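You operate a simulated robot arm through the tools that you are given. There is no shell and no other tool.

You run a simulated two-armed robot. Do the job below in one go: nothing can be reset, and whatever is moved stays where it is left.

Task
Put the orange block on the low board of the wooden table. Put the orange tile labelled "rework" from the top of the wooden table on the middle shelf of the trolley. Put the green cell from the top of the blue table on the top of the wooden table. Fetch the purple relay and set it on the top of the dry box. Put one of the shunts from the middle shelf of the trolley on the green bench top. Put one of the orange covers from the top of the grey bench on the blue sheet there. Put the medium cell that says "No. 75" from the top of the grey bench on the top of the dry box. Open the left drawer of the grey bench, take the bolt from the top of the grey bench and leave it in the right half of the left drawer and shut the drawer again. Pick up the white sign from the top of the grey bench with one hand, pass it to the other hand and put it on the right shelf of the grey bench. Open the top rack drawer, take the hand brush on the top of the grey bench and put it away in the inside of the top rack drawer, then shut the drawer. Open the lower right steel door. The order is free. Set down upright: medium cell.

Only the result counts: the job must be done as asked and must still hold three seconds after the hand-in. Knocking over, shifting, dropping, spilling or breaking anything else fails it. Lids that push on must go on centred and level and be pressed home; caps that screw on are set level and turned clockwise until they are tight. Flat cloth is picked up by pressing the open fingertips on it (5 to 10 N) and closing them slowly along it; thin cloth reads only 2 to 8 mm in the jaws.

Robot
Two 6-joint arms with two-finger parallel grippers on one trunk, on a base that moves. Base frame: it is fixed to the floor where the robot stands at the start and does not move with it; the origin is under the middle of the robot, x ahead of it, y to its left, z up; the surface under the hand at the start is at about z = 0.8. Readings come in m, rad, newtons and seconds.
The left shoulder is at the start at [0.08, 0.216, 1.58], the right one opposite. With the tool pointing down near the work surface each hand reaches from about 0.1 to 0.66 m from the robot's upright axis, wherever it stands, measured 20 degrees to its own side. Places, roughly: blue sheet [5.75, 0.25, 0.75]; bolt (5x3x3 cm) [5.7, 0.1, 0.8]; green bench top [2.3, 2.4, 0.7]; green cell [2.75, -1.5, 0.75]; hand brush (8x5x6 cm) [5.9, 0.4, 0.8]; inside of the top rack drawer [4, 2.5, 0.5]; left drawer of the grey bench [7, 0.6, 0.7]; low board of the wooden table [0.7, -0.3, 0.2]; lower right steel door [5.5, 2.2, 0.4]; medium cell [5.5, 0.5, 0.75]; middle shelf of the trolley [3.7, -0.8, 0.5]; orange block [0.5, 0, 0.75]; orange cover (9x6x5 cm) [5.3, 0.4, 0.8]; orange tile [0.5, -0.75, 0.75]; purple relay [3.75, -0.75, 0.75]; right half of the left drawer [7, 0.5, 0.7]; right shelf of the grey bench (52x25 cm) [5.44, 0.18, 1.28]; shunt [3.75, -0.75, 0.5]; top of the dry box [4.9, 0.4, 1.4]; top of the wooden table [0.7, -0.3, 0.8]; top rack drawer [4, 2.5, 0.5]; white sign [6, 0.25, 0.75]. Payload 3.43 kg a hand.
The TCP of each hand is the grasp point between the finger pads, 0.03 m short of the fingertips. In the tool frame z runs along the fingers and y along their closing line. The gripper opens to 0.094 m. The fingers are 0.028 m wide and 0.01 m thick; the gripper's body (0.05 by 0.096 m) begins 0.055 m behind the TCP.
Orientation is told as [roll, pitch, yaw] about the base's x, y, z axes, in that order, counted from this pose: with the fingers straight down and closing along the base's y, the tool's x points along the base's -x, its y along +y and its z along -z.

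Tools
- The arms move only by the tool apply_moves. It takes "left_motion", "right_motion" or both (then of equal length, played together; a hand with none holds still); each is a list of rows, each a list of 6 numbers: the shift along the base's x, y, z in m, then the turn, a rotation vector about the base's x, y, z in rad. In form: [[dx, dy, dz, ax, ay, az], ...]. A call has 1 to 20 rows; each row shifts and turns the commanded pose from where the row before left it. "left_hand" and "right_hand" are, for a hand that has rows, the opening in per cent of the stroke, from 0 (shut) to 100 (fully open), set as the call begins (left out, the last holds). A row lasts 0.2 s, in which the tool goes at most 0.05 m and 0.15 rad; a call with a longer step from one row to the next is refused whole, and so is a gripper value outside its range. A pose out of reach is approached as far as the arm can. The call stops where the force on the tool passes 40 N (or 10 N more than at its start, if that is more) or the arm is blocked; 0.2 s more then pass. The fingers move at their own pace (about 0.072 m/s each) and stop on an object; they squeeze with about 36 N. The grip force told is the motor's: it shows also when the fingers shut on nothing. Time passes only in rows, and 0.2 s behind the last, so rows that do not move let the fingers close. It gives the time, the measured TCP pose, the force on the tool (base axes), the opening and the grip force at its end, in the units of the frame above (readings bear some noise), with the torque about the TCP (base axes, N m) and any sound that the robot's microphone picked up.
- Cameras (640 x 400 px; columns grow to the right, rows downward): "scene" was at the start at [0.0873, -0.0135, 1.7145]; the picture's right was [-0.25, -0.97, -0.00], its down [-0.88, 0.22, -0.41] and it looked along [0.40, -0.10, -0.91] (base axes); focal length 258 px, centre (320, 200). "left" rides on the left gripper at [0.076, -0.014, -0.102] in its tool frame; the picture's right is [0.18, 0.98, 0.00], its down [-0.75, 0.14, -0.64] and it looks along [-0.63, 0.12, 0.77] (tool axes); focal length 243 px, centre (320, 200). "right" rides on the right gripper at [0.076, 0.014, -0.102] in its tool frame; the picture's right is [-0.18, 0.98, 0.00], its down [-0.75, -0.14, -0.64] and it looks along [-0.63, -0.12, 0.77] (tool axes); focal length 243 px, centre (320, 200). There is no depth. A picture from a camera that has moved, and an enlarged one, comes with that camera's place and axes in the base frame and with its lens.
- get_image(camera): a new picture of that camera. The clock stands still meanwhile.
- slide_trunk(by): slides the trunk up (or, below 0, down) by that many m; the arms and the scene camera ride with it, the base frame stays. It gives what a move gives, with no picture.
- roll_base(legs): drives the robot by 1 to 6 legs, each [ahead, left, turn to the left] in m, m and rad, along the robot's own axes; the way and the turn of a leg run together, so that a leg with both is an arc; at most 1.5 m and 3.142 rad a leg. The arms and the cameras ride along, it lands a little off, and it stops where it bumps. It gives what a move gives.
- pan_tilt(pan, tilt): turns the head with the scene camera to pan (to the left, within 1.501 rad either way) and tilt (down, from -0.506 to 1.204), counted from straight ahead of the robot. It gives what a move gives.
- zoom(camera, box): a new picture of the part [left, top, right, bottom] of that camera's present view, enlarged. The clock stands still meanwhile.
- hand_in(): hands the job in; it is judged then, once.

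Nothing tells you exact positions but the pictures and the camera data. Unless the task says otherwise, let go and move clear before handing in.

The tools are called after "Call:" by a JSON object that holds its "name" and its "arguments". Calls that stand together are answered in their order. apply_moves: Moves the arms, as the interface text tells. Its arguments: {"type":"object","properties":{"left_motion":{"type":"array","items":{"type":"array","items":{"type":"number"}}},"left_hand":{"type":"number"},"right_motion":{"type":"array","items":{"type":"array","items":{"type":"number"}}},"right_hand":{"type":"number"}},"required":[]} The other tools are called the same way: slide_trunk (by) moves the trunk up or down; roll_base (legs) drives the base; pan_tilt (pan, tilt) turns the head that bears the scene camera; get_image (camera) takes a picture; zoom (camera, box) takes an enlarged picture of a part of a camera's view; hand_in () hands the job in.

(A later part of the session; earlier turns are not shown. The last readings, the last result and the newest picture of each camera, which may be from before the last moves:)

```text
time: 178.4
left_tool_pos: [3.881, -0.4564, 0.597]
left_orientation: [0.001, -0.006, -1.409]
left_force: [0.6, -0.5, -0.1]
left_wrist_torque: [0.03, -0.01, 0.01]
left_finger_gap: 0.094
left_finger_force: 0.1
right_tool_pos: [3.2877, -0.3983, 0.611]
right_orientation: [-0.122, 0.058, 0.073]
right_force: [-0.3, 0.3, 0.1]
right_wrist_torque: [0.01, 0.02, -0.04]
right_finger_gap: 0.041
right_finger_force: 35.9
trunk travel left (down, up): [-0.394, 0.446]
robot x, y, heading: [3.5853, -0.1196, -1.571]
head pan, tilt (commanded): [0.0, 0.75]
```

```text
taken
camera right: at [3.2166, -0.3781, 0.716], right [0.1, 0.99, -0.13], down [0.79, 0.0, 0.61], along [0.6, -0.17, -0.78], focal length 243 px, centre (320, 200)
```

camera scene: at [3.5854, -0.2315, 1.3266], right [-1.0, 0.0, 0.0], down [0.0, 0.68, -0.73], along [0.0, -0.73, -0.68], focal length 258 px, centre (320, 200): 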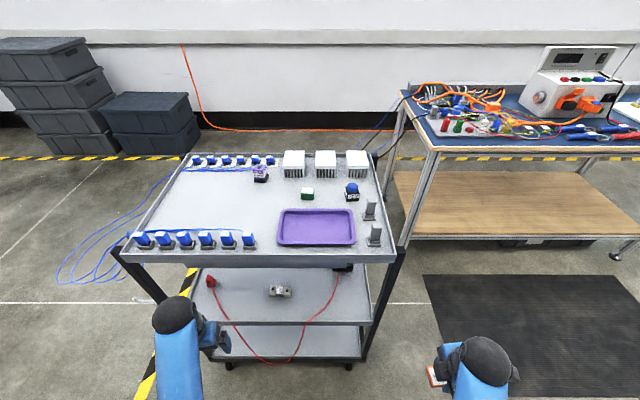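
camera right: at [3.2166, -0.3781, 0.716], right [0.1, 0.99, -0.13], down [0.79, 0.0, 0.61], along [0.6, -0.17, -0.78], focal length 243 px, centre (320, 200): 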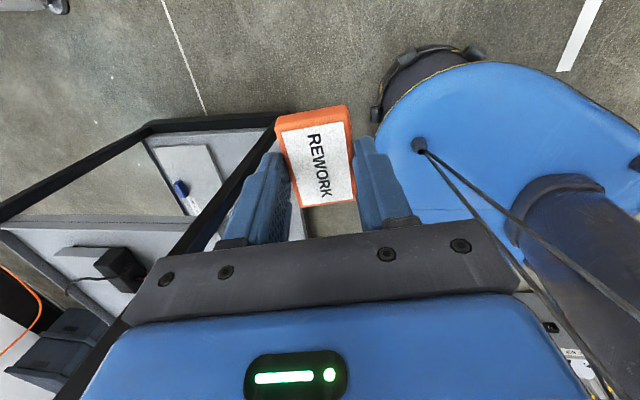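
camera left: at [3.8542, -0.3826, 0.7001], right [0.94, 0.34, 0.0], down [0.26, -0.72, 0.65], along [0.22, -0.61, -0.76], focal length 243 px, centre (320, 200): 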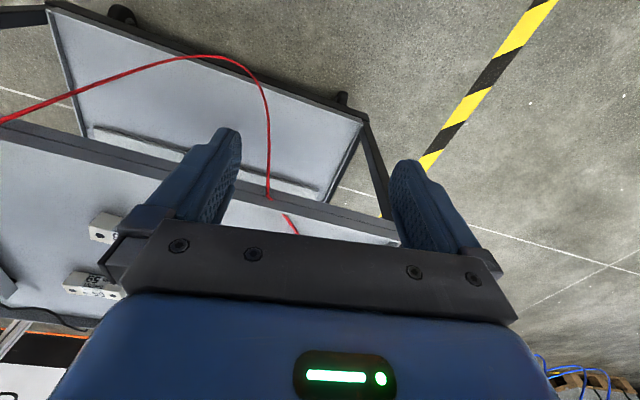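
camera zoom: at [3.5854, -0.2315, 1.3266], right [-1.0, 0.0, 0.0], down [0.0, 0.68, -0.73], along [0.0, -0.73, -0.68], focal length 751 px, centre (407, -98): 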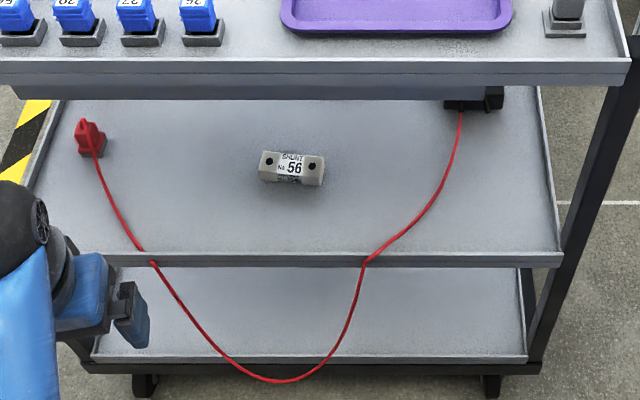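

The near shunt (No. 56) is at about (3.715, -0.65) on the middle shelf, a second one further back. First I reorient the right hand with the tile to close along x.

Call:
{"name": "apply_moves", "arguments": {"right_motion": [[0, 0, 0, 0.12, -0.055, 0], [0.015, 0, 0, 0, 0, -0.149], [0.018, -0.005, 0, 0, 0, -0.149], [0.02, -0.006, 0, 0, 0, -0.149], [0.02, -0.006, 0, 0, 0, -0.149], [0.02, -0.006, 0, 0, 0, -0.149], [0.02, -0.006, 0, 0, 0, -0.149], [0.02, -0.006, 0, 0, 0, -0.149], [0.02, -0.006, 0, 0, 0, -0.149], [0.02, -0.006, 0, 0, 0, -0.149], [0.02, -0.006, 0, 0, 0, -0.149], [0.01, -0.005, 0, 0, 0, -0.149]]}}

Call:
{"name": "get_image", "arguments": {"camera": "right"}}

Call:
{"name": "get_image", "arguments": {"camera": "scene"}}

```text
time: 181.0
left_tool_pos: [3.8799, -0.4566, 0.5978]
left_orientation: [0.002, -0.005, -1.407]
left_force: [-0.1, -0.4, -0.2]
left_wrist_torque: [-0.02, -0.04, -0.01]
left_finger_gap: 0.0941
left_finger_force: 0.1
right_tool_pos: [3.4916, -0.4548, 0.5959]
right_orientation: [-0.004, -0.009, -1.563]
right_force: [-0.4, 0.2, 0.3]
right_wrist_torque: [-0.01, -0.01, 0.02]
right_finger_gap: 0.0408
right_finger_force: 36.2
right hand out of reach, approached as far as the arm can: row 1, 8, 10
trunk travel left (down, up): [-0.394, 0.446]
robot x, y, heading: [3.5867, -0.1219, -1.57]
head pan, tilt (commanded): [0.0, 0.75]
```

```text
taken
camera right: at [3.5059, -0.3787, 0.6987], right [0.98, -0.18, 0.0], down [-0.13, -0.75, 0.65], along [-0.12, -0.64, -0.76], focal length 243 px, centre (320, 200)
```

right: 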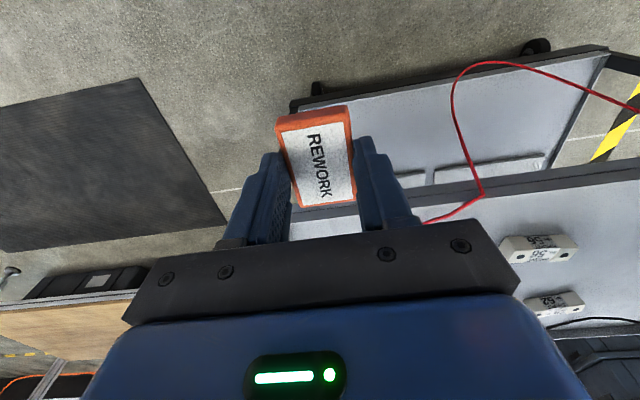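

```text
taken
camera scene: at [3.5855, -0.2317, 1.3268], right [-1.0, 0.0, 0.0], down [0.0, 0.68, -0.73], along [0.0, -0.73, -0.68], focal length 258 px, centre (320, 200)
```

scene: 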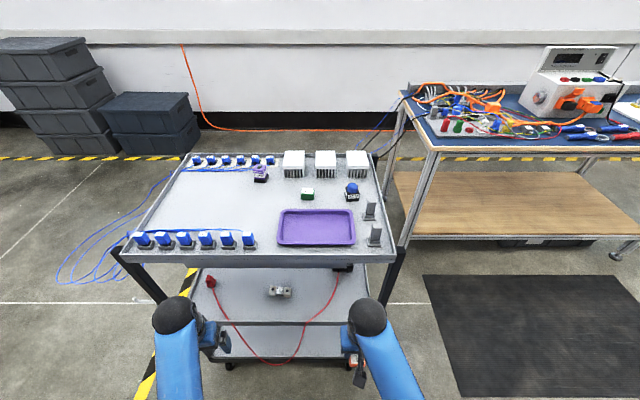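

Call:
{"name": "apply_moves", "arguments": {"right_motion": [[0.004, 0, 0, -0.14, 0, 0], [0.004, 0, 0, -0.14, 0, 0], [0, 0, 0, -0.14, 0, 0], [0, 0, 0, -0.14, 0, 0]]}}

Call:
{"name": "get_image", "arguments": {"camera": "right"}}

```text
time: 182.0
left_tool_pos: [3.8804, -0.4572, 0.5981]
left_orientation: [-0.001, -0.006, -1.407]
left_force: [-0.3, 0.2, 0.3]
left_wrist_torque: [0.04, -0.01, 0.02]
left_finger_gap: 0.094
left_finger_force: 0.0
right_tool_pos: [3.4988, -0.4536, 0.6002]
right_orientation: [-0.012, -0.569, -1.562]
right_force: [-0.4, -0.6, -0.4]
right_wrist_torque: [0.02, 0.01, 0.0]
right_finger_gap: 0.0409
right_finger_force: 35.6
trunk travel left (down, up): [-0.394, 0.446]
robot x, y, heading: [3.5873, -0.1227, -1.565]
head pan, tilt (commanded): [0.0, 0.75]
```

```text
taken
camera right: at [3.5139, -0.3359, 0.645], right [0.98, -0.15, 0.09], down [-0.13, -0.29, 0.95], along [-0.12, -0.94, -0.31], focal length 243 px, centre (320, 200)
```

right: 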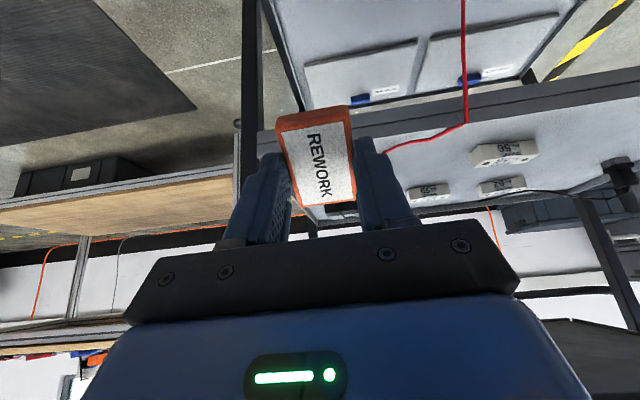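

The tilt works and I see the shelf level: the post is clear to the left of the tile. I move in over the shelf and lower.

Call:
{"name": "apply_moves", "arguments": {"right_motion": [[0, -0.04, 0, 0, 0, 0], [0, -0.04, 0, 0, 0, 0], [0, -0.04, 0, 0, 0, 0], [0, -0.04, 0, 0, 0, 0], [0, -0.01, -0.02, 0, 0, 0], [0, 0, -0.02, 0, 0, 0]]}}

Call:
{"name": "get_image", "arguments": {"camera": "right"}}

Call:
{"name": "get_image", "arguments": {"camera": "scene"}}

```text
time: 183.4
left_tool_pos: [3.881, -0.4566, 0.5983]
left_orientation: [0.001, -0.005, -1.409]
left_force: [0.1, 0.8, -0.6]
left_wrist_torque: [-0.01, -0.03, 0.01]
left_finger_gap: 0.0939
left_finger_force: 0.0
right_tool_pos: [3.4983, -0.6253, 0.5598]
right_orientation: [-0.012, -0.566, -1.561]
right_force: [0.0, 0.3, -0.9]
right_wrist_torque: [0.0, 0.01, -0.01]
right_finger_gap: 0.0409
right_finger_force: 36.0
trunk travel left (down, up): [-0.394, 0.446]
robot x, y, heading: [3.5881, -0.1166, -1.569]
head pan, tilt (commanded): [0.0, 0.75]
```

```text
taken
camera right: at [3.5149, -0.5066, 0.6049], right [0.98, -0.15, 0.09], down [-0.13, -0.29, 0.95], along [-0.12, -0.94, -0.31], focal length 243 px, centre (320, 200)
```

right: 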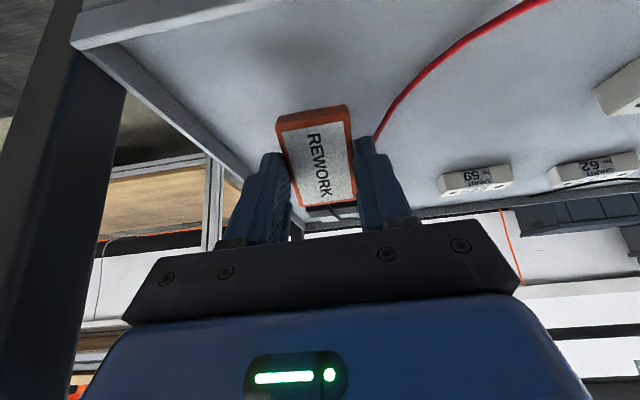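

```text
taken
camera scene: at [3.5854, -0.2318, 1.3268], right [-1.0, 0.0, 0.0], down [0.0, 0.68, -0.73], along [0.0, -0.73, -0.68], focal length 258 px, centre (320, 200)
```

scene: 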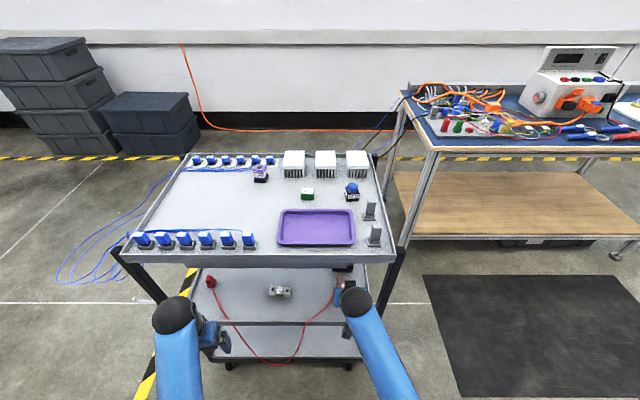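

Call:
{"name": "apply_moves", "arguments": {"right_motion": [[0, 0, -0.015, 0, 0, 0], [0, 0, -0.008, 0, 0, 0], [0, 0, -0.004, 0, 0, 0]]}}

Call:
{"name": "get_image", "arguments": {"camera": "right"}}

```text
time: 184.2
left_tool_pos: [3.8802, -0.4556, 0.5988]
left_orientation: [0.0, -0.007, -1.41]
left_force: [-0.6, 0.1, 0.1]
left_wrist_torque: [-0.04, -0.03, 0.04]
left_finger_gap: 0.0939
left_finger_force: 0.1
right_tool_pos: [3.5002, -0.6262, 0.5372]
right_orientation: [-0.008, -0.579, -1.561]
right_force: [-1.0, -8.9, 29.9]
right_wrist_torque: [-0.2, -0.08, -0.06]
right_finger_gap: 0.0409
right_finger_force: 36.2
trunk travel left (down, up): [-0.394, 0.446]
robot x, y, heading: [3.5847, -0.1205, -1.571]
head pan, tilt (commanded): [0.0, 0.75]
```

```text
taken
camera right: at [3.5151, -0.5077, 0.5813], right [0.98, -0.15, 0.09], down [-0.13, -0.28, 0.95], along [-0.12, -0.95, -0.3], focal length 243 px, centre (320, 200)
```

right: 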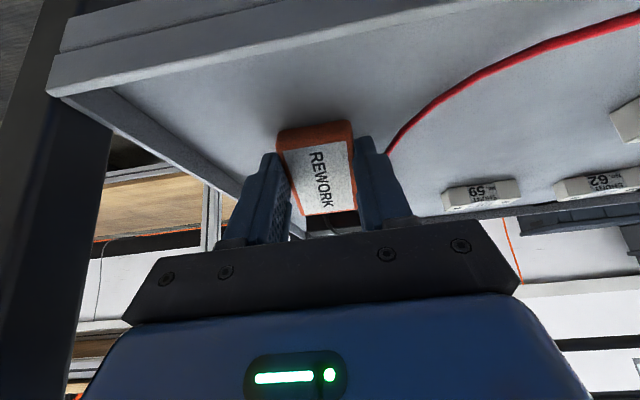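

Contact made (the tile's rear edge on the shelf). I ease off and open gently so it settles flat.

Call:
{"name": "apply_moves", "arguments": {"right_motion": [[0, 0, 0.003, 0, 0, 0]]}}

Call:
{"name": "apply_moves", "arguments": {"right_motion": [[0, 0, 0, 0, 0, 0], [0, 0, 0, 0, 0, 0], [0, 0, 0, 0, 0, 0]], "right_hand": 58}}

Call:
{"name": "get_image", "arguments": {"camera": "right"}}

```text
time: 184.6
left_tool_pos: [3.8814, -0.4558, 0.5987]
left_orientation: [0.001, -0.007, -1.409]
left_force: [-0.1, 0.1, 0.2]
left_wrist_torque: [0.01, 0.02, 0.01]
left_finger_gap: 0.0939
left_finger_force: 0.1
right_tool_pos: [3.4987, -0.6242, 0.5361]
right_orientation: [-0.011, -0.569, -1.561]
right_force: [1.0, -8.2, 23.1]
right_wrist_torque: [-0.19, -0.23, -0.07]
right_finger_gap: 0.0408
right_finger_force: 35.8
trunk travel left (down, up): [-0.394, 0.446]
robot x, y, heading: [3.5859, -0.1234, -1.571]
head pan, tilt (commanded): [0.0, 0.75]
```

```text
time: 185.4
left_tool_pos: [3.8797, -0.4556, 0.5971]
left_orientation: [0.003, -0.006, -1.408]
left_force: [-0.2, 0.2, -0.4]
left_wrist_torque: [0.01, -0.01, 0.02]
left_finger_gap: 0.0941
left_finger_force: 0.0
right_tool_pos: [3.4993, -0.6234, 0.5337]
right_orientation: [-0.013, -0.561, -1.561]
right_force: [-0.1, -0.4, 1.1]
right_wrist_torque: [0.0, -0.01, 0.01]
right_finger_gap: 0.0545
right_finger_force: 0.1
trunk travel left (down, up): [-0.394, 0.446]
robot x, y, heading: [3.5854, -0.1203, -1.567]
head pan, tilt (commanded): [0.0, 0.75]
```

```text
taken
camera right: at [3.5143, -0.5058, 0.58], right [0.98, -0.15, 0.09], down [-0.13, -0.3, 0.95], along [-0.12, -0.94, -0.31], focal length 243 px, centre (320, 200)
```

right: 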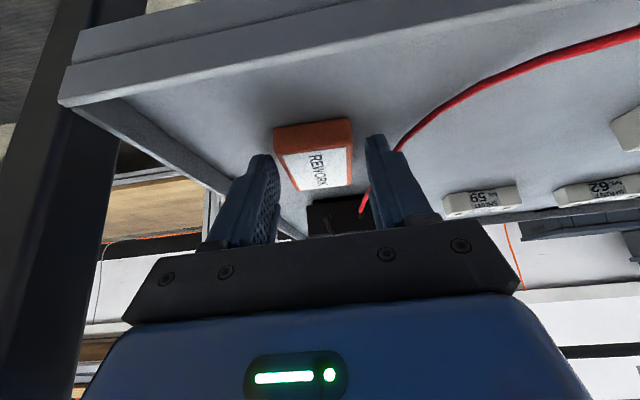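

The tile lies flat on the middle shelf. I withdraw the right hand up and out.

Call:
{"name": "apply_moves", "arguments": {"right_motion": [[0, 0.01, 0.015, 0, 0, 0], [0, 0.015, 0.025, 0, 0, 0], [0, 0.04, 0.01, 0, 0, 0], [0, 0.04, 0, 0, 0, 0], [0, 0.04, 0, 0, 0, 0], [0, 0.02, 0, 0, 0, 0]]}}

Call:
{"name": "get_image", "arguments": {"camera": "right"}}

Call:
{"name": "get_image", "arguments": {"camera": "scene"}}

```text
time: 186.8
left_tool_pos: [3.88, -0.4568, 0.5985]
left_orientation: [0.002, -0.007, -1.408]
left_force: [-0.2, 0.4, -0.1]
left_wrist_torque: [0.04, 0.01, -0.01]
left_finger_gap: 0.0938
left_finger_force: 0.2
right_tool_pos: [3.4986, -0.4596, 0.5864]
right_orientation: [-0.014, -0.566, -1.562]
right_force: [0.4, -0.2, 0.3]
right_wrist_torque: [0.0, 0.02, -0.02]
right_finger_gap: 0.0544
right_finger_force: 0.1
trunk travel left (down, up): [-0.394, 0.446]
robot x, y, heading: [3.5893, -0.1194, -1.569]
head pan, tilt (commanded): [0.0, 0.75]
```

```text
taken
camera right: at [3.5139, -0.341, 0.6324], right [0.98, -0.15, 0.09], down [-0.13, -0.29, 0.95], along [-0.12, -0.94, -0.31], focal length 243 px, centre (320, 200)
```

right: 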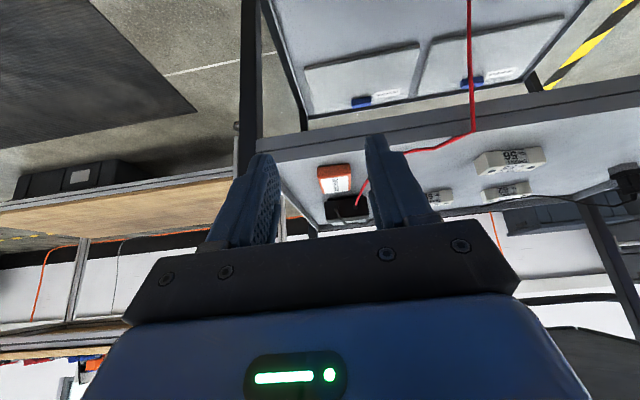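

```text
taken
camera scene: at [3.5852, -0.2314, 1.3269], right [-1.0, 0.0, 0.0], down [0.0, 0.68, -0.73], along [0.0, -0.73, -0.68], focal length 258 px, centre (320, 200)
```

scene: 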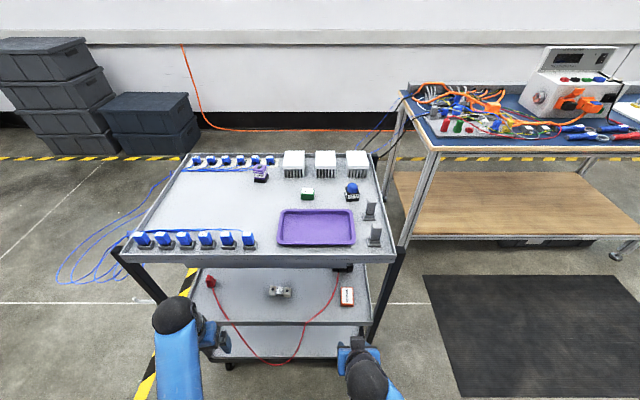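

The tile is fine. Now the left hand goes for shunt 56 at about (3.719, -0.655) with the same tilted approach.

Call:
{"name": "apply_moves", "arguments": {"left_motion": [[-0.04, -0.003, 0, 0, 0, -0.067], [-0.04, -0.003, 0, 0, 0, -0.067], [-0.04, -0.003, 0, 0, 0, -0.067], [-0.04, -0.003, 0, 0, 0, -0.067], [0, 0, 0, -0.14, 0, 0], [0, 0, 0, -0.14, 0, 0], [0, 0, 0, -0.14, 0, 0], [0, 0, 0, -0.14, 0, 0]], "left_hand": 100}}

Call:
{"name": "get_image", "arguments": {"camera": "left"}}

```text
time: 188.6
left_tool_pos: [3.7208, -0.4679, 0.5986]
left_orientation: [0.068, -0.565, -1.696]
left_force: [0.4, -0.4, -0.2]
left_wrist_torque: [-0.01, 0.03, 0.0]
left_finger_gap: 0.094
left_finger_force: 0.0
right_tool_pos: [3.4987, -0.4598, 0.5858]
right_orientation: [-0.012, -0.565, -1.562]
right_force: [0.9, -0.1, -0.3]
right_wrist_torque: [-0.01, -0.06, -0.01]
right_finger_gap: 0.0544
right_finger_force: 0.0
trunk travel left (down, up): [-0.394, 0.446]
robot x, y, heading: [3.5851, -0.1197, -1.569]
head pan, tilt (commanded): [0.0, 0.75]
```

```text
taken
camera left: at [3.7147, -0.3476, 0.6436], right [1.0, 0.07, -0.04], down [0.06, -0.3, 0.95], along [0.05, -0.95, -0.3], focal length 243 px, centre (320, 200)
```

left: 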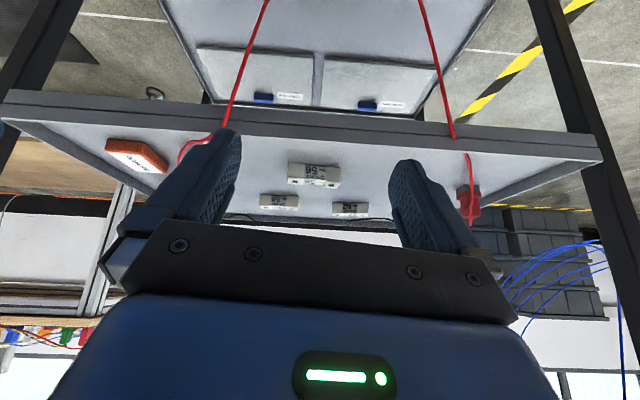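

Call:
{"name": "apply_moves", "arguments": {"left_motion": [[0, -0.045, 0, 0, 0, 0], [0, -0.045, 0, 0, 0, 0], [0, -0.045, 0, 0, 0, 0], [0, -0.037, -0.01, 0, 0, 0], [0, 0, -0.025, 0, 0, 0], [0, 0, -0.02, 0, 0, 0]]}}

Call:
{"name": "get_image", "arguments": {"camera": "left"}}

```text
time: 190.0
left_tool_pos: [3.7205, -0.6411, 0.5427]
left_orientation: [0.068, -0.562, -1.696]
left_force: [0.1, 1.0, -0.1]
left_wrist_torque: [0.03, 0.02, -0.01]
left_finger_gap: 0.0941
left_finger_force: 0.0
right_tool_pos: [3.4986, -0.4587, 0.5858]
right_orientation: [-0.011, -0.566, -1.563]
right_force: [0.3, 0.1, -1.2]
right_wrist_torque: [0.02, -0.03, 0.0]
right_finger_gap: 0.0545
right_finger_force: 0.1
trunk travel left (down, up): [-0.394, 0.446]
robot x, y, heading: [3.5837, -0.118, -1.57]
head pan, tilt (commanded): [0.0, 0.75]
```

```text
taken
camera left: at [3.7144, -0.5195, 0.5879], right [1.0, 0.07, -0.04], down [0.06, -0.3, 0.95], along [0.05, -0.95, -0.3], focal length 243 px, centre (320, 200)
```

left: 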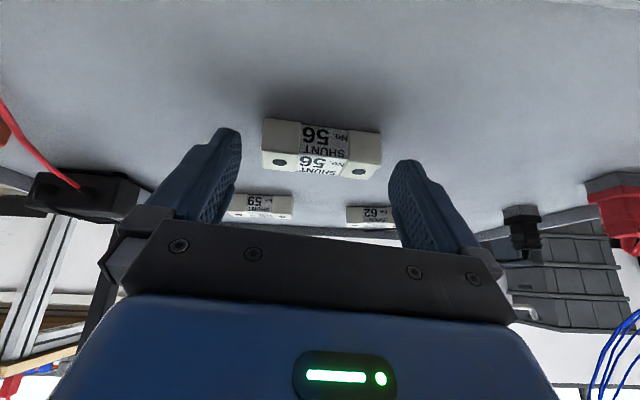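

Shunt centre is nearer y ≈ -0.678. I advance 2.5 cm more, lower to the shelf and close.

Call:
{"name": "apply_moves", "arguments": {"left_motion": [[0, -0.025, 0, 0, 0, 0], [0, 0, -0.012, 0, 0, 0], [0, 0, -0.006, 0, 0, 0]]}}

Call:
{"name": "get_image", "arguments": {"camera": "left"}}

```text
time: 190.8
left_tool_pos: [3.7197, -0.6688, 0.5348]
left_orientation: [0.061, -0.585, -1.692]
left_force: [3.8, 18.2, 32.6]
left_wrist_torque: [0.38, 1.78, -0.93]
left_finger_gap: 0.0929
left_finger_force: 0.0
right_tool_pos: [3.4992, -0.4587, 0.5875]
right_orientation: [-0.013, -0.567, -1.561]
right_force: [-0.1, -0.4, -0.1]
right_wrist_torque: [-0.01, 0.01, 0.0]
right_finger_gap: 0.0544
right_finger_force: 0.1
trunk travel left (down, up): [-0.394, 0.446]
robot x, y, heading: [3.5877, -0.1198, -1.566]
head pan, tilt (commanded): [0.0, 0.75]
stopped in row 3 (left hand): the force on the tool passed its limit at 46 N (the readings are from after the stop); the commanded pose is now the measured one
```

```text
taken
camera left: at [3.7133, -0.5477, 0.5783], right [1.0, 0.07, -0.05], down [0.07, -0.28, 0.96], along [0.05, -0.96, -0.28], focal length 243 px, centre (320, 200)
```

left: 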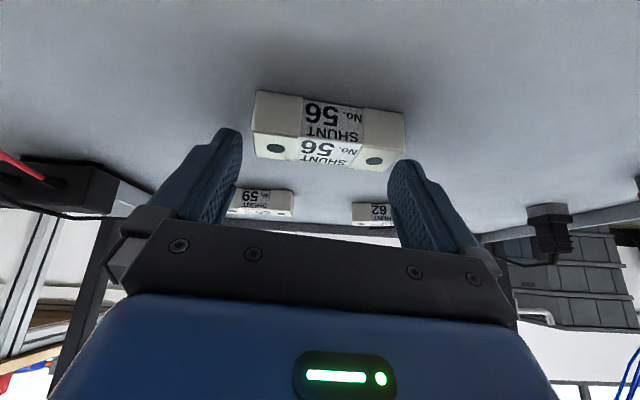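

The shunt is about 83 mm long, so the fit is tight, and my right fingertip met its end. I lift, shift 5.5 mm and re-check.

Call:
{"name": "apply_moves", "arguments": {"left_motion": [[0, 0, 0.015, 0, 0, 0], [0.0055, 0, 0.01, 0, 0, 0.02]]}}

Call:
{"name": "get_image", "arguments": {"camera": "left"}}

Call:
{"name": "zoom", "arguments": {"camera": "left", "box": [200, 80, 440, 230]}}

```text
time: 191.4
left_tool_pos: [3.726, -0.6681, 0.5556]
left_orientation: [0.063, -0.577, -1.674]
left_force: [-1.4, -0.2, -0.5]
left_wrist_torque: [0.01, -0.02, -0.01]
left_finger_gap: 0.0939
left_finger_force: 0.1
right_tool_pos: [3.4985, -0.4588, 0.5856]
right_orientation: [-0.011, -0.566, -1.561]
right_force: [0.4, 0.4, -0.9]
right_wrist_torque: [0.0, -0.02, 0.0]
right_finger_gap: 0.0545
right_finger_force: 0.1
trunk travel left (down, up): [-0.394, 0.446]
robot x, y, heading: [3.5847, -0.1231, -1.569]
head pan, tilt (commanded): [0.0, 0.75]
```

```text
taken
camera left: at [3.7176, -0.5472, 0.6005], right [1.0, 0.09, -0.05], down [0.07, -0.29, 0.96], along [0.07, -0.95, -0.29], focal length 243 px, centre (320, 200)
```

left: 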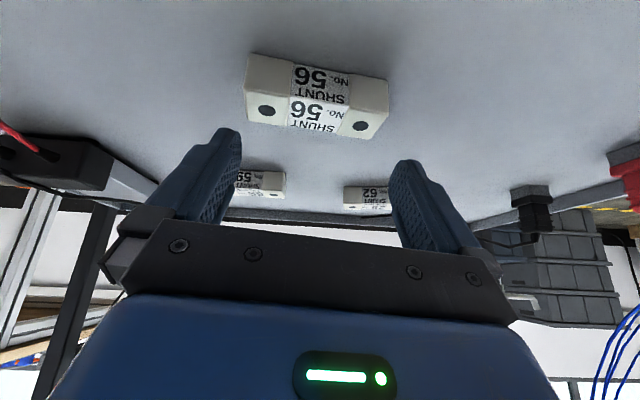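

```text
2.67 times, centred on (320, 155) of left
camera zoom: at [3.7176, -0.5472, 0.6005], right [1.0, 0.09, -0.05], down [0.07, -0.29, 0.96], along [0.07, -0.95, -0.29], focal length 647 px, centre (320, 320)
```

zoom: 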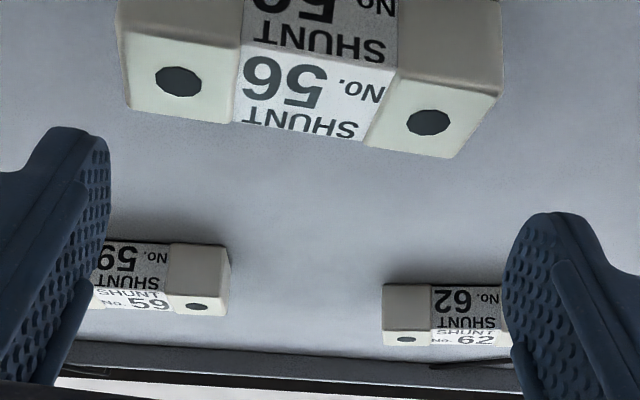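

Now measured: shunt centre (3.721, -0.671), 80 mm long. I correct by -3 mm in x and +9 mm in y and lower again.

Call:
{"name": "apply_moves", "arguments": {"left_motion": [[-0.003, 0.009, -0.008, 0, 0, 0], [0, 0, -0.01, 0, 0, 0], [0, 0, -0.008, 0, 0, 0]]}}

Call:
{"name": "get_image", "arguments": {"camera": "left"}}

```text
time: 192.2
left_tool_pos: [3.7218, -0.6594, 0.5351]
left_orientation: [0.062, -0.586, -1.673]
left_force: [1.9, 7.5, 24.2]
left_wrist_torque: [0.23, 1.12, -0.45]
left_finger_gap: 0.093
left_finger_force: 0.1
right_tool_pos: [3.4996, -0.4583, 0.5876]
right_orientation: [-0.014, -0.568, -1.56]
right_force: [-0.5, 0.2, 0.0]
right_wrist_torque: [0.02, 0.0, -0.01]
right_finger_gap: 0.0544
right_finger_force: 0.0
trunk travel left (down, up): [-0.394, 0.446]
robot x, y, heading: [3.5884, -0.1221, -1.565]
head pan, tilt (commanded): [0.0, 0.75]
```

```text
taken
camera left: at [3.7132, -0.5386, 0.5781], right [0.99, 0.09, -0.05], down [0.07, -0.28, 0.96], along [0.07, -0.96, -0.28], focal length 243 px, centre (320, 200)
```

left: 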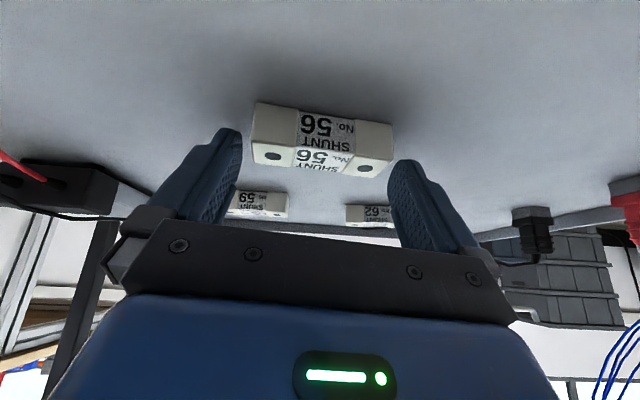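

The torque shows the left finger touching the shelf (the hand is rolled 0.06 rad), so the shunt already lies between the fingers. I level the hand and close.

Call:
{"name": "apply_moves", "arguments": {"left_motion": [[0, 0, 0.005, 0, 0.06, 0], [0, 0, 0, 0, 0, 0]]}}

Call:
{"name": "zoom", "arguments": {"camera": "left", "box": [200, 80, 440, 230]}}

```text
time: 192.8
left_tool_pos: [3.7215, -0.6593, 0.5352]
left_orientation: [-0.007, -0.579, -1.634]
left_force: [0.2, 0.6, 0.7]
left_wrist_torque: [0.0, 0.01, 0.02]
left_finger_gap: 0.0938
left_finger_force: 0.1
right_tool_pos: [3.4987, -0.4596, 0.5868]
right_orientation: [-0.013, -0.566, -1.56]
right_force: [-0.5, -0.3, 0.3]
right_wrist_torque: [0.0, -0.01, 0.0]
right_finger_gap: 0.0546
right_finger_force: 0.1
trunk travel left (down, up): [-0.394, 0.446]
robot x, y, heading: [3.584, -0.1192, -1.568]
head pan, tilt (commanded): [0.0, 0.75]
```

```text
2.67 times, centred on (320, 155) of left
camera zoom: at [3.7163, -0.5376, 0.5792], right [0.99, 0.09, -0.11], down [0.13, -0.29, 0.95], along [0.05, -0.95, -0.3], focal length 647 px, centre (320, 320)
```

zoom: 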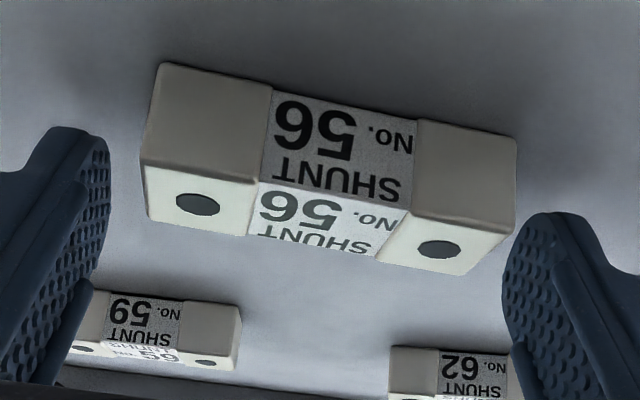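

Level now; shunt 74 mm long is centred. I lower 5 mm and close.

Call:
{"name": "apply_moves", "arguments": {"left_motion": [[0, 0.005, -0.004, 0, 0, 0], [0, 0, -0.002, 0, 0, 0]]}}

Call:
{"name": "apply_moves", "arguments": {"left_motion": [[0, 0, 0, 0, 0, 0], [0, 0, 0, 0, 0, 0], [0, 0, 0, 0, 0, 0], [0, 0, 0, 0, 0, 0]], "left_hand": 0}}

Call:
{"name": "get_image", "arguments": {"camera": "left"}}

```text
time: 193.4
left_tool_pos: [3.7215, -0.655, 0.5322]
left_orientation: [-0.007, -0.59, -1.637]
left_force: [2.2, -3.1, 17.0]
left_wrist_torque: [-0.28, -0.92, -0.21]
left_finger_gap: 0.0938
left_finger_force: 0.0
right_tool_pos: [3.4983, -0.4589, 0.5866]
right_orientation: [-0.013, -0.568, -1.56]
right_force: [-0.1, 0.1, -0.5]
right_wrist_torque: [0.01, 0.0, -0.01]
right_finger_gap: 0.0545
right_finger_force: 0.1
trunk travel left (down, up): [-0.394, 0.446]
robot x, y, heading: [3.5842, -0.1198, -1.563]
head pan, tilt (commanded): [0.0, 0.75]
```

```text
time: 194.4
left_tool_pos: [3.7222, -0.654, 0.5329]
left_orientation: [-0.005, -0.589, -1.634]
left_force: [14.6, -1.1, 30.4]
left_wrist_torque: [-0.27, -1.67, 0.08]
left_finger_gap: 0.072
left_finger_force: 36.3
right_tool_pos: [3.4986, -0.4572, 0.5874]
right_orientation: [-0.014, -0.569, -1.559]
right_force: [-0.4, -0.5, -0.3]
right_wrist_torque: [0.04, -0.03, 0.02]
right_finger_gap: 0.0545
right_finger_force: 0.1
trunk travel left (down, up): [-0.394, 0.446]
robot x, y, heading: [3.5835, -0.1181, -1.566]
head pan, tilt (commanded): [0.0, 0.75]
```

```text
taken
camera left: at [3.7167, -0.5327, 0.5764], right [0.99, 0.09, -0.11], down [0.13, -0.28, 0.95], along [0.05, -0.96, -0.29], focal length 243 px, centre (320, 200)
```

left: 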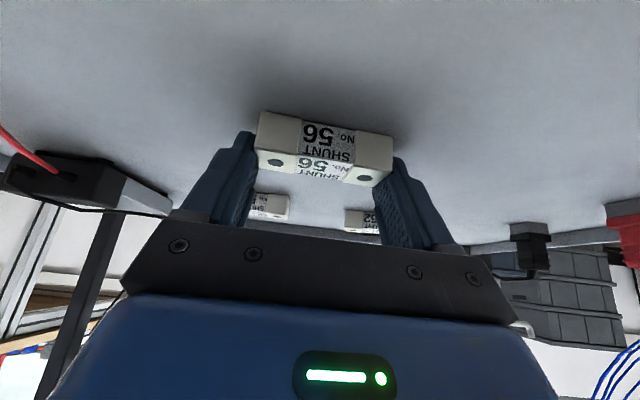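

Gripped at 72 mm. I lift slowly and check.

Call:
{"name": "apply_moves", "arguments": {"left_motion": [[0, 0, 0.004, 0, 0, 0], [0, 0, 0.006, 0, 0, 0], [0, 0, 0.01, 0, 0, 0], [0, 0, 0.01, 0, 0, 0]]}}

Call:
{"name": "get_image", "arguments": {"camera": "left"}}

```text
time: 195.4
left_tool_pos: [3.7232, -0.6536, 0.5579]
left_orientation: [-0.01, -0.577, -1.634]
left_force: [0.7, 0.3, -2.0]
left_wrist_torque: [-0.03, -0.02, 0.02]
left_finger_gap: 0.0719
left_finger_force: 36.0
right_tool_pos: [3.4984, -0.4597, 0.5859]
right_orientation: [-0.012, -0.566, -1.561]
right_force: [0.4, 0.0, 0.1]
right_wrist_torque: [-0.02, 0.01, -0.02]
right_finger_gap: 0.0547
right_finger_force: 0.0
trunk travel left (down, up): [-0.394, 0.446]
robot x, y, heading: [3.5895, -0.1222, -1.564]
head pan, tilt (commanded): [0.0, 0.75]
```

```text
taken
camera left: at [3.7166, -0.5328, 0.6029], right [0.99, 0.09, -0.11], down [0.13, -0.29, 0.95], along [0.05, -0.95, -0.3], focal length 243 px, centre (320, 200)
```

left: 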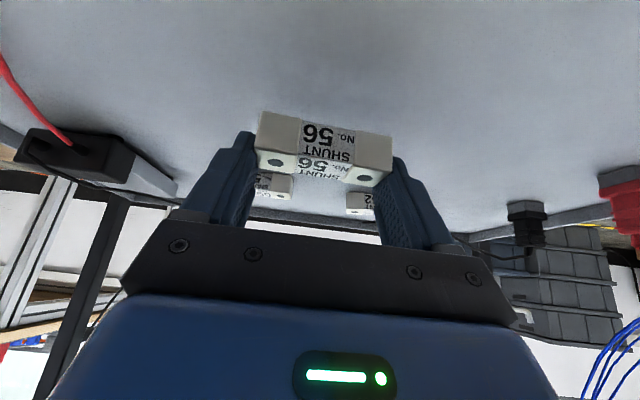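

The shunt is held. I withdraw it from the shelf and bring both hands back to tool-down.

Call:
{"name": "apply_moves", "arguments": {"left_motion": [[0, 0, 0.015, 0, 0, 0], [0, 0.045, 0, 0, 0, 0], [0, 0.045, 0, 0, 0, 0], [0, 0.045, 0, 0, 0, 0], [0, 0.045, 0, 0, 0, 0], [0.02, 0, 0, 0.14, 0, 0], [0.03, 0, 0, 0.14, 0, 0], [0.04, 0, 0, 0.14, 0, 0.02], [0.04, 0, 0, 0.14, 0, 0.02]], "right_motion": [[0, 0, 0, 0, 0, 0], [0, 0, 0, 0, 0, 0], [0, 0, 0, 0, 0, 0], [0, 0, 0, 0, 0, 0], [0, 0, 0, 0, 0, 0], [-0.02, 0, 0, 0.14, 0, 0], [-0.02, 0, 0, 0.14, 0, 0], [-0.02, 0, 0, 0.14, 0, 0], [-0.02, 0, 0, 0.14, 0, 0]]}}

Call:
{"name": "slide_trunk", "arguments": {"by": 0.4}}

Call:
{"name": "get_image", "arguments": {"camera": "left"}}

```text
time: 197.4
left_tool_pos: [3.8522, -0.4751, 0.5736]
left_orientation: [-0.036, -0.02, -1.585]
left_force: [0.0, -0.4, -2.8]
left_wrist_torque: [0.01, 0.01, 0.02]
left_finger_gap: 0.072
left_finger_force: 35.8
right_tool_pos: [3.4195, -0.4589, 0.5868]
right_orientation: [-0.007, -0.002, -1.563]
right_force: [-0.1, 0.3, 0.0]
right_wrist_torque: [0.0, 0.02, 0.03]
right_finger_gap: 0.0544
right_finger_force: 0.1
trunk travel left (down, up): [-0.394, 0.446]
robot x, y, heading: [3.5853, -0.1184, -1.567]
head pan, tilt (commanded): [0.0, 0.75]
```

```text
time: 201.3
left_tool_pos: [3.8516, -0.4744, 0.9746]
left_orientation: [-0.037, -0.022, -1.586]
left_force: [0.2, -0.6, -0.7]
left_wrist_torque: [-0.05, -0.02, 0.03]
left_finger_gap: 0.072
left_finger_force: 36.0
right_tool_pos: [3.4197, -0.4599, 0.9861]
right_orientation: [-0.007, -0.005, -1.563]
right_force: [-0.4, -0.3, 0.0]
right_wrist_torque: [-0.03, -0.01, 0.0]
right_finger_gap: 0.0546
right_finger_force: 0.1
trunk travel left (down, up): [-0.794, 0.046]
robot x, y, heading: [3.585, -0.1212, -1.566]
head pan, tilt (commanded): [0.0, 0.75]
```

```text
taken
camera left: at [3.8429, -0.3954, 1.0759], right [0.98, 0.17, -0.04], down [0.15, -0.74, 0.65], along [0.08, -0.65, -0.76], focal length 243 px, centre (320, 200)
```

left: 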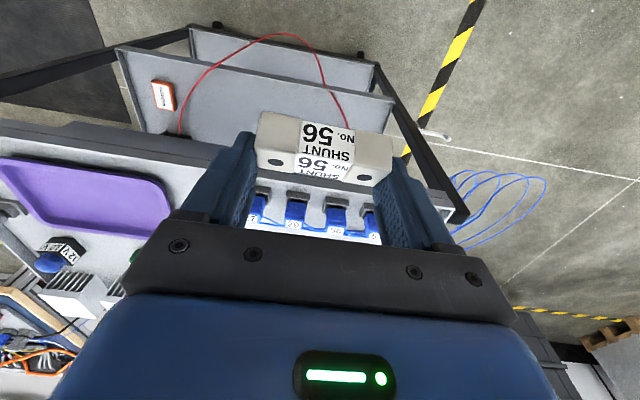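

Now the purple relay: I move closer and to the left so the right hand can reach it.

Call:
{"name": "roll_base", "arguments": {"legs": [[0.1, 0, 0], [0, 0.34, 0]]}}

Call:
{"name": "pan_tilt", "arguments": {"pan": -0.15, "tilt": 0.95}}

Call:
{"name": "get_image", "arguments": {"camera": "scene"}}

Call:
{"name": "get_image", "arguments": {"camera": "right"}}

```text
time: 204.2
left_tool_pos: [4.1886, -0.5738, 0.974]
left_orientation: [-0.033, -0.023, -1.585]
left_force: [-0.8, 1.1, -0.6]
left_wrist_torque: [-0.02, -0.02, 0.02]
left_finger_gap: 0.0715
left_finger_force: 36.8
right_tool_pos: [3.7556, -0.5583, 0.9875]
right_orientation: [-0.005, -0.007, -1.562]
right_force: [-0.6, -0.9, 0.3]
right_wrist_torque: [-0.02, -0.04, 0.0]
right_finger_gap: 0.0543
right_finger_force: 0.0
trunk travel left (down, up): [-0.794, 0.046]
robot x, y, heading: [3.9244, -0.2193, -1.563]
head pan, tilt (commanded): [0.0, 0.75]
```

```text
time: 205.0
left_tool_pos: [4.1894, -0.5726, 0.9742]
left_orientation: [-0.038, -0.021, -1.584]
left_force: [0.6, 1.0, -2.2]
left_wrist_torque: [-0.05, -0.04, 0.04]
left_finger_gap: 0.0716
left_finger_force: 35.6
right_tool_pos: [3.7558, -0.5598, 0.9858]
right_orientation: [-0.007, -0.004, -1.562]
right_force: [-0.4, -0.1, -0.3]
right_wrist_torque: [0.03, 0.0, -0.01]
right_finger_gap: 0.0545
right_finger_force: 0.1
trunk travel left (down, up): [-0.794, 0.046]
robot x, y, heading: [3.923, -0.2179, -1.566]
head pan, tilt (commanded): [-0.15, 0.949]
```

```text
taken
camera scene: at [3.9119, -0.3194, 1.7113], right [-0.99, 0.15, 0.0], down [0.12, 0.8, -0.58], along [-0.09, -0.58, -0.81], focal length 258 px, centre (320, 200)
```

scene: 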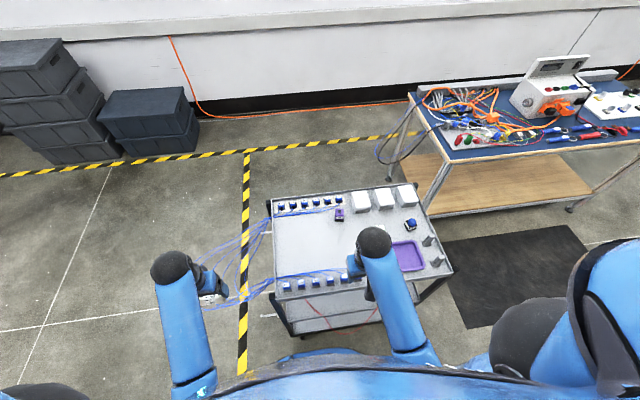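

```text
taken
camera right: at [3.7718, -0.4823, 1.089], right [0.98, -0.18, -0.01], down [-0.13, -0.75, 0.65], along [-0.12, -0.64, -0.76], focal length 243 px, centre (320, 200)
```

right: 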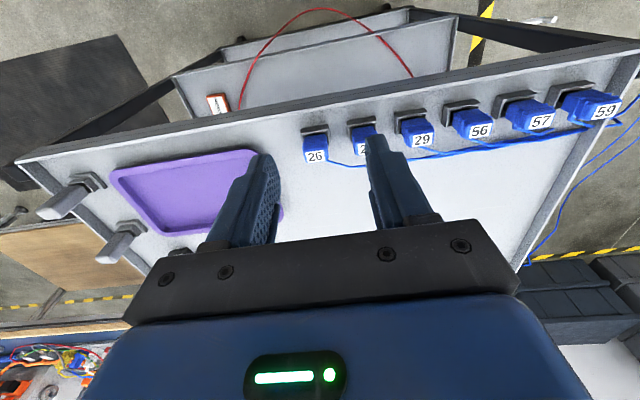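

Call:
{"name": "zoom", "arguments": {"camera": "scene", "box": [270, 180, 430, 290]}}

```text
3.64 times, centred on (350, 235) of scene
camera zoom: at [3.9119, -0.3194, 1.7113], right [-0.99, 0.15, 0.0], down [0.12, 0.8, -0.58], along [-0.09, -0.58, -0.81], focal length 938 px, centre (211, 73)
```

zoom: 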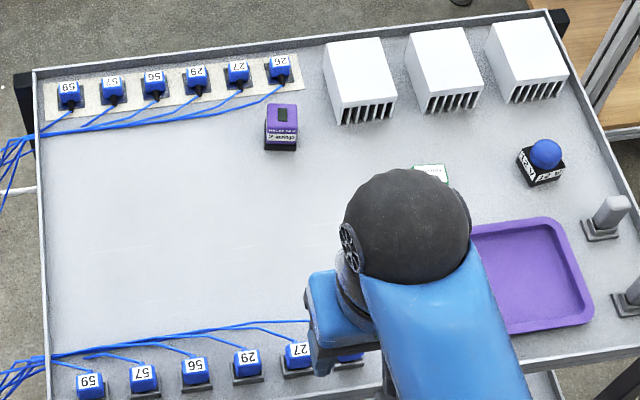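

Call:
{"name": "apply_moves", "arguments": {"right_motion": [[0, -0.043, 0, 0, 0, 0], [0, -0.043, 0, 0, 0, 0], [0, -0.043, 0, 0, 0, 0], [0, -0.043, 0, 0, 0, 0], [0, -0.043, 0, 0, 0, 0], [-0.002, -0.043, 0, 0, 0, 0], [-0.002, -0.035, 0, 0, 0, 0]]}}

Call:
{"name": "get_image", "arguments": {"camera": "right"}}

```text
time: 206.6
left_tool_pos: [4.19, -0.5745, 0.9741]
left_orientation: [-0.037, -0.02, -1.585]
left_force: [0.1, 0.9, -1.5]
left_wrist_torque: [-0.05, 0.01, 0.01]
left_finger_gap: 0.0715
left_finger_force: 36.2
right_tool_pos: [3.7524, -0.8528, 0.9856]
right_orientation: [-0.006, -0.006, -1.562]
right_force: [0.6, -0.9, -0.1]
right_wrist_torque: [-0.01, 0.03, -0.01]
right_finger_gap: 0.0544
right_finger_force: 0.1
trunk travel left (down, up): [-0.794, 0.046]
robot x, y, heading: [3.9244, -0.2162, -1.569]
head pan, tilt (commanded): [-0.15, 0.949]
```

```text
taken
camera right: at [3.7675, -0.7769, 1.0879], right [0.98, -0.18, -0.01], down [-0.13, -0.75, 0.65], along [-0.12, -0.64, -0.76], focal length 243 px, centre (320, 200)
```

right: 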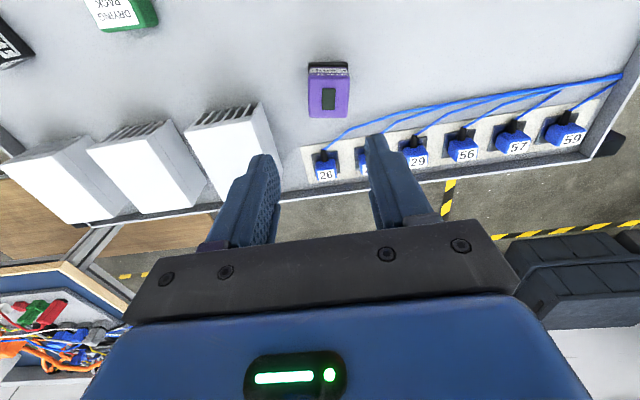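

The relay's top is at about (3.760, -0.848, 0.87). I align and descend.

Call:
{"name": "apply_moves", "arguments": {"right_motion": [[0.008, 0.005, -0.04, 0, 0, -0.1], [0, 0, -0.04, 0, 0, 0], [0, 0, -0.02, 0, 0, 0]], "right_hand": 62}}

Call:
{"name": "get_image", "arguments": {"camera": "right"}}

```text
time: 207.4
left_tool_pos: [4.1898, -0.5752, 0.9744]
left_orientation: [-0.037, -0.02, -1.585]
left_force: [1.5, 0.6, -2.4]
left_wrist_torque: [-0.01, 0.0, 0.01]
left_finger_gap: 0.0718
left_finger_force: 35.8
right_tool_pos: [3.7599, -0.8475, 0.8862]
right_orientation: [-0.005, -0.007, -1.665]
right_force: [-0.4, -0.1, 0.0]
right_wrist_torque: [-0.01, -0.04, 0.02]
right_finger_gap: 0.0583
right_finger_force: 0.0
trunk travel left (down, up): [-0.794, 0.046]
robot x, y, heading: [3.9239, -0.218, -1.564]
head pan, tilt (commanded): [-0.15, 0.949]
```

```text
taken
camera right: at [3.7836, -0.7726, 0.9876], right [0.96, -0.27, -0.01], down [-0.21, -0.73, 0.65], along [-0.18, -0.62, -0.76], focal length 243 px, centre (320, 200)
```

right: 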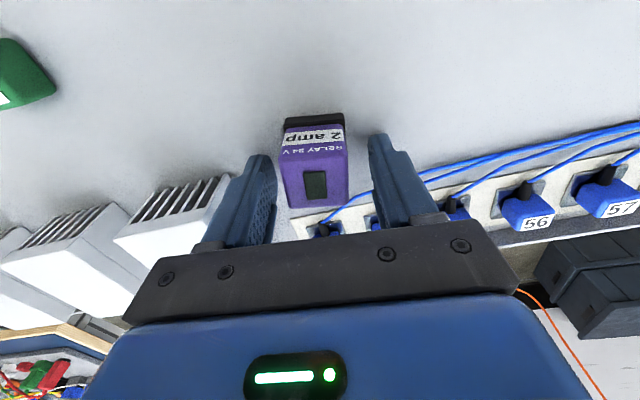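

Call:
{"name": "apply_moves", "arguments": {"right_motion": [[0, 0, -0.012, 0, 0, 0], [0, 0, -0.01, 0, 0, 0]]}}

Call:
{"name": "apply_moves", "arguments": {"right_motion": [[0, 0, 0, 0, 0, 0], [0, 0, 0, 0, 0, 0], [0, 0, 0, 0, 0, 0], [0, 0, 0, 0, 0, 0]], "right_hand": 0}}

Call:
{"name": "apply_moves", "arguments": {"right_motion": [[0, 0, 0.004, 0, 0, 0], [0, 0, 0.006, 0, 0, 0], [0, 0, 0.01, 0, 0, 0], [0, 0, 0.015, 0, 0, 0]]}}

Call:
{"name": "get_image", "arguments": {"camera": "right"}}

```text
time: 207.9
left_tool_pos: [4.1902, -0.568, 0.9763]
left_orientation: [-0.038, -0.027, -1.586]
left_force: [-1.0, -0.5, -1.2]
left_wrist_torque: [0.03, 0.02, 0.0]
left_finger_gap: 0.0719
left_finger_force: 36.1
right_tool_pos: [3.7614, -0.8475, 0.8798]
right_orientation: [-0.001, -0.023, -1.662]
right_force: [2.0, 9.6, 8.7]
right_wrist_torque: [-0.65, 0.18, 0.03]
right_finger_gap: 0.0573
right_finger_force: 0.1
trunk travel left (down, up): [-0.794, 0.046]
robot x, y, heading: [3.9278, -0.2152, -1.564]
head pan, tilt (commanded): [-0.15, 0.949]
stopped in row 2 (right hand): the force on the tool passed its limit at 44 N (the readings are from after the stop); the commanded pose is now the measured one
```

```text
time: 208.2
left_tool_pos: [4.1904, -0.571, 0.974]
left_orientation: [-0.036, -0.024, -1.587]
left_force: [-0.1, -0.4, -3.1]
left_wrist_torque: [0.03, -0.06, 0.01]
left_finger_gap: 0.0716
left_finger_force: 36.6
right_tool_pos: [3.7646, -0.8525, 0.8806]
right_orientation: [0.0, -0.021, -1.661]
right_force: [0.4, 7.5, 15.8]
right_wrist_torque: [-0.03, 0.02, 0.0]
right_finger_gap: 0.0364
right_finger_force: 14.3
trunk travel left (down, up): [-0.794, 0.046]
robot x, y, heading: [3.9235, -0.2134, -1.569]
head pan, tilt (commanded): [-0.15, 0.949]
stopped in row 1 (right hand): the force on the tool passed its limit at 49 N (the readings are from after the stop); the commanded pose is now the measured one
```

```text
time: 209.2
left_tool_pos: [4.19, -0.5734, 0.9744]
left_orientation: [-0.036, -0.021, -1.587]
left_force: [0.3, 0.0, -2.5]
left_wrist_torque: [-0.02, 0.0, 0.02]
left_finger_gap: 0.0719
left_finger_force: 35.5
right_tool_pos: [3.7638, -0.8537, 0.9108]
right_orientation: [0.002, -0.019, -1.662]
right_force: [-0.2, 0.5, -0.7]
right_wrist_torque: [-0.05, -0.01, -0.01]
right_finger_gap: 0.0354
right_finger_force: 36.5
trunk travel left (down, up): [-0.794, 0.046]
robot x, y, heading: [3.9268, -0.2185, -1.57]
head pan, tilt (commanded): [-0.15, 0.949]
```

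```text
taken
camera right: at [3.7854, -0.7778, 1.0121], right [0.96, -0.27, 0.0], down [-0.21, -0.73, 0.66], along [-0.18, -0.63, -0.76], focal length 243 px, centre (320, 200)
```

right: 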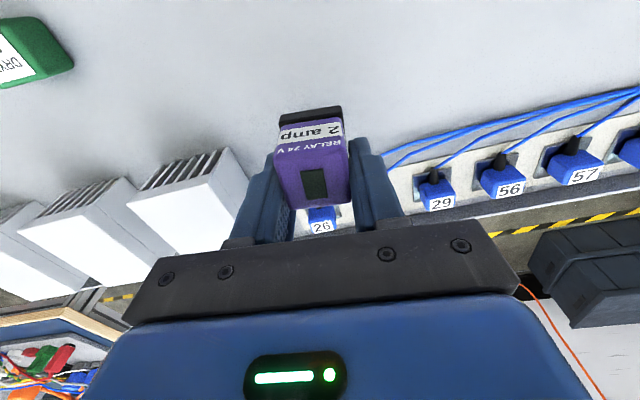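

The relay is gripped (tray surface is at z ≈ 0.85) and lifted. I raise it and test how high the tool-down hand can go, since the dry box top is at 1.4.

Call:
{"name": "apply_moves", "arguments": {"right_motion": [[0, 0, 0.03, 0, 0, 0], [0, 0.01, 0.04, 0, 0, 0], [0, 0.01, 0.04, 0, 0, 0], [0, 0, 0.04, 0, 0, 0], [0, 0, 0.04, 0, 0, 0], [0, 0, 0.04, 0, 0, 0], [0, 0, 0.04, 0, 0, 0], [0, 0, 0.04, 0, 0, 0]]}}

Call:
{"name": "get_image", "arguments": {"camera": "right"}}

```text
time: 211.0
left_tool_pos: [4.1909, -0.5747, 0.9749]
left_orientation: [-0.036, -0.022, -1.587]
left_force: [-0.3, -0.4, -1.9]
left_wrist_torque: [0.0, 0.04, -0.02]
left_finger_gap: 0.072
left_finger_force: 36.7
right_tool_pos: [3.7701, -0.9023, 1.1596]
right_orientation: [0.0, -0.02, -1.661]
right_force: [0.1, 0.2, -1.3]
right_wrist_torque: [0.0, 0.04, -0.01]
right_finger_gap: 0.0355
right_finger_force: 36.3
right hand out of reach, approached as far as the arm can: row 5, 6, 7, 8
trunk travel left (down, up): [-0.794, 0.046]
robot x, y, heading: [3.9246, -0.2164, -1.567]
head pan, tilt (commanded): [-0.15, 0.949]
```

```text
taken
camera right: at [3.7921, -0.8272, 1.2614], right [0.96, -0.27, 0.0], down [-0.21, -0.73, 0.66], along [-0.18, -0.63, -0.75], focal length 243 px, centre (320, 200)
```

right: 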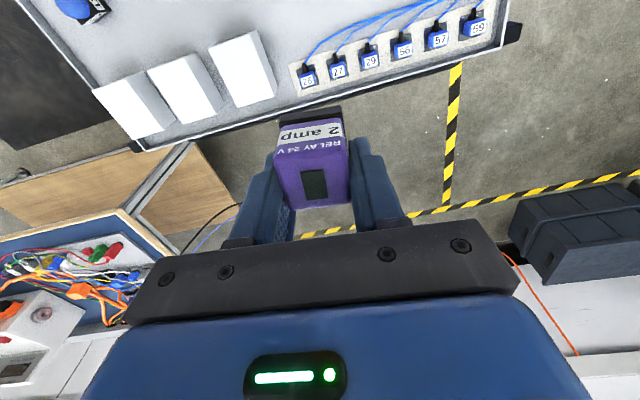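

Tool-down is limited to about z = 1.16, so I need a tilted grip for the dry box. I'll set the relay on a free spot of the trolley top and regrip it tilted by 45°.

Call:
{"name": "apply_moves", "arguments": {"right_motion": [[0.013, 0.025, -0.03, 0, 0, 0], [0.013, 0.025, -0.03, 0, 0, 0], [0.013, 0.025, -0.03, 0, 0, 0], [0.013, 0.025, -0.03, 0, 0, 0], [0.013, 0.025, -0.03, 0, 0, 0], [0.015, 0.027, -0.02, 0, 0, 0]]}}

Call:
{"name": "get_image", "arguments": {"camera": "right"}}

```text
time: 212.4
left_tool_pos: [4.1897, -0.5723, 0.9748]
left_orientation: [-0.035, -0.023, -1.587]
left_force: [-0.5, 0.4, -1.7]
left_wrist_torque: [-0.04, 0.02, -0.03]
left_finger_gap: 0.0719
left_finger_force: 36.2
right_tool_pos: [3.8498, -0.7495, 0.9884]
right_orientation: [-0.001, -0.018, -1.661]
right_force: [0.2, -0.5, -0.7]
right_wrist_torque: [0.0, 0.0, -0.01]
right_finger_gap: 0.0354
right_finger_force: 35.7
trunk travel left (down, up): [-0.794, 0.046]
robot x, y, heading: [3.926, -0.2156, -1.569]
head pan, tilt (commanded): [-0.15, 0.949]
```

```text
taken
camera right: at [3.8715, -0.6734, 1.0906], right [0.96, -0.27, 0.0], down [-0.21, -0.72, 0.66], along [-0.18, -0.63, -0.75], focal length 243 px, centre (320, 200)
```

right: 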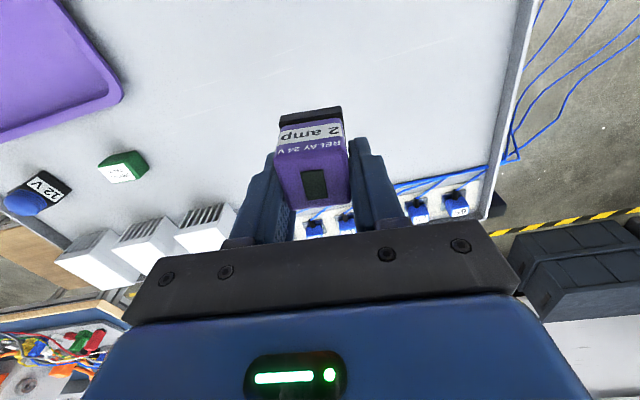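

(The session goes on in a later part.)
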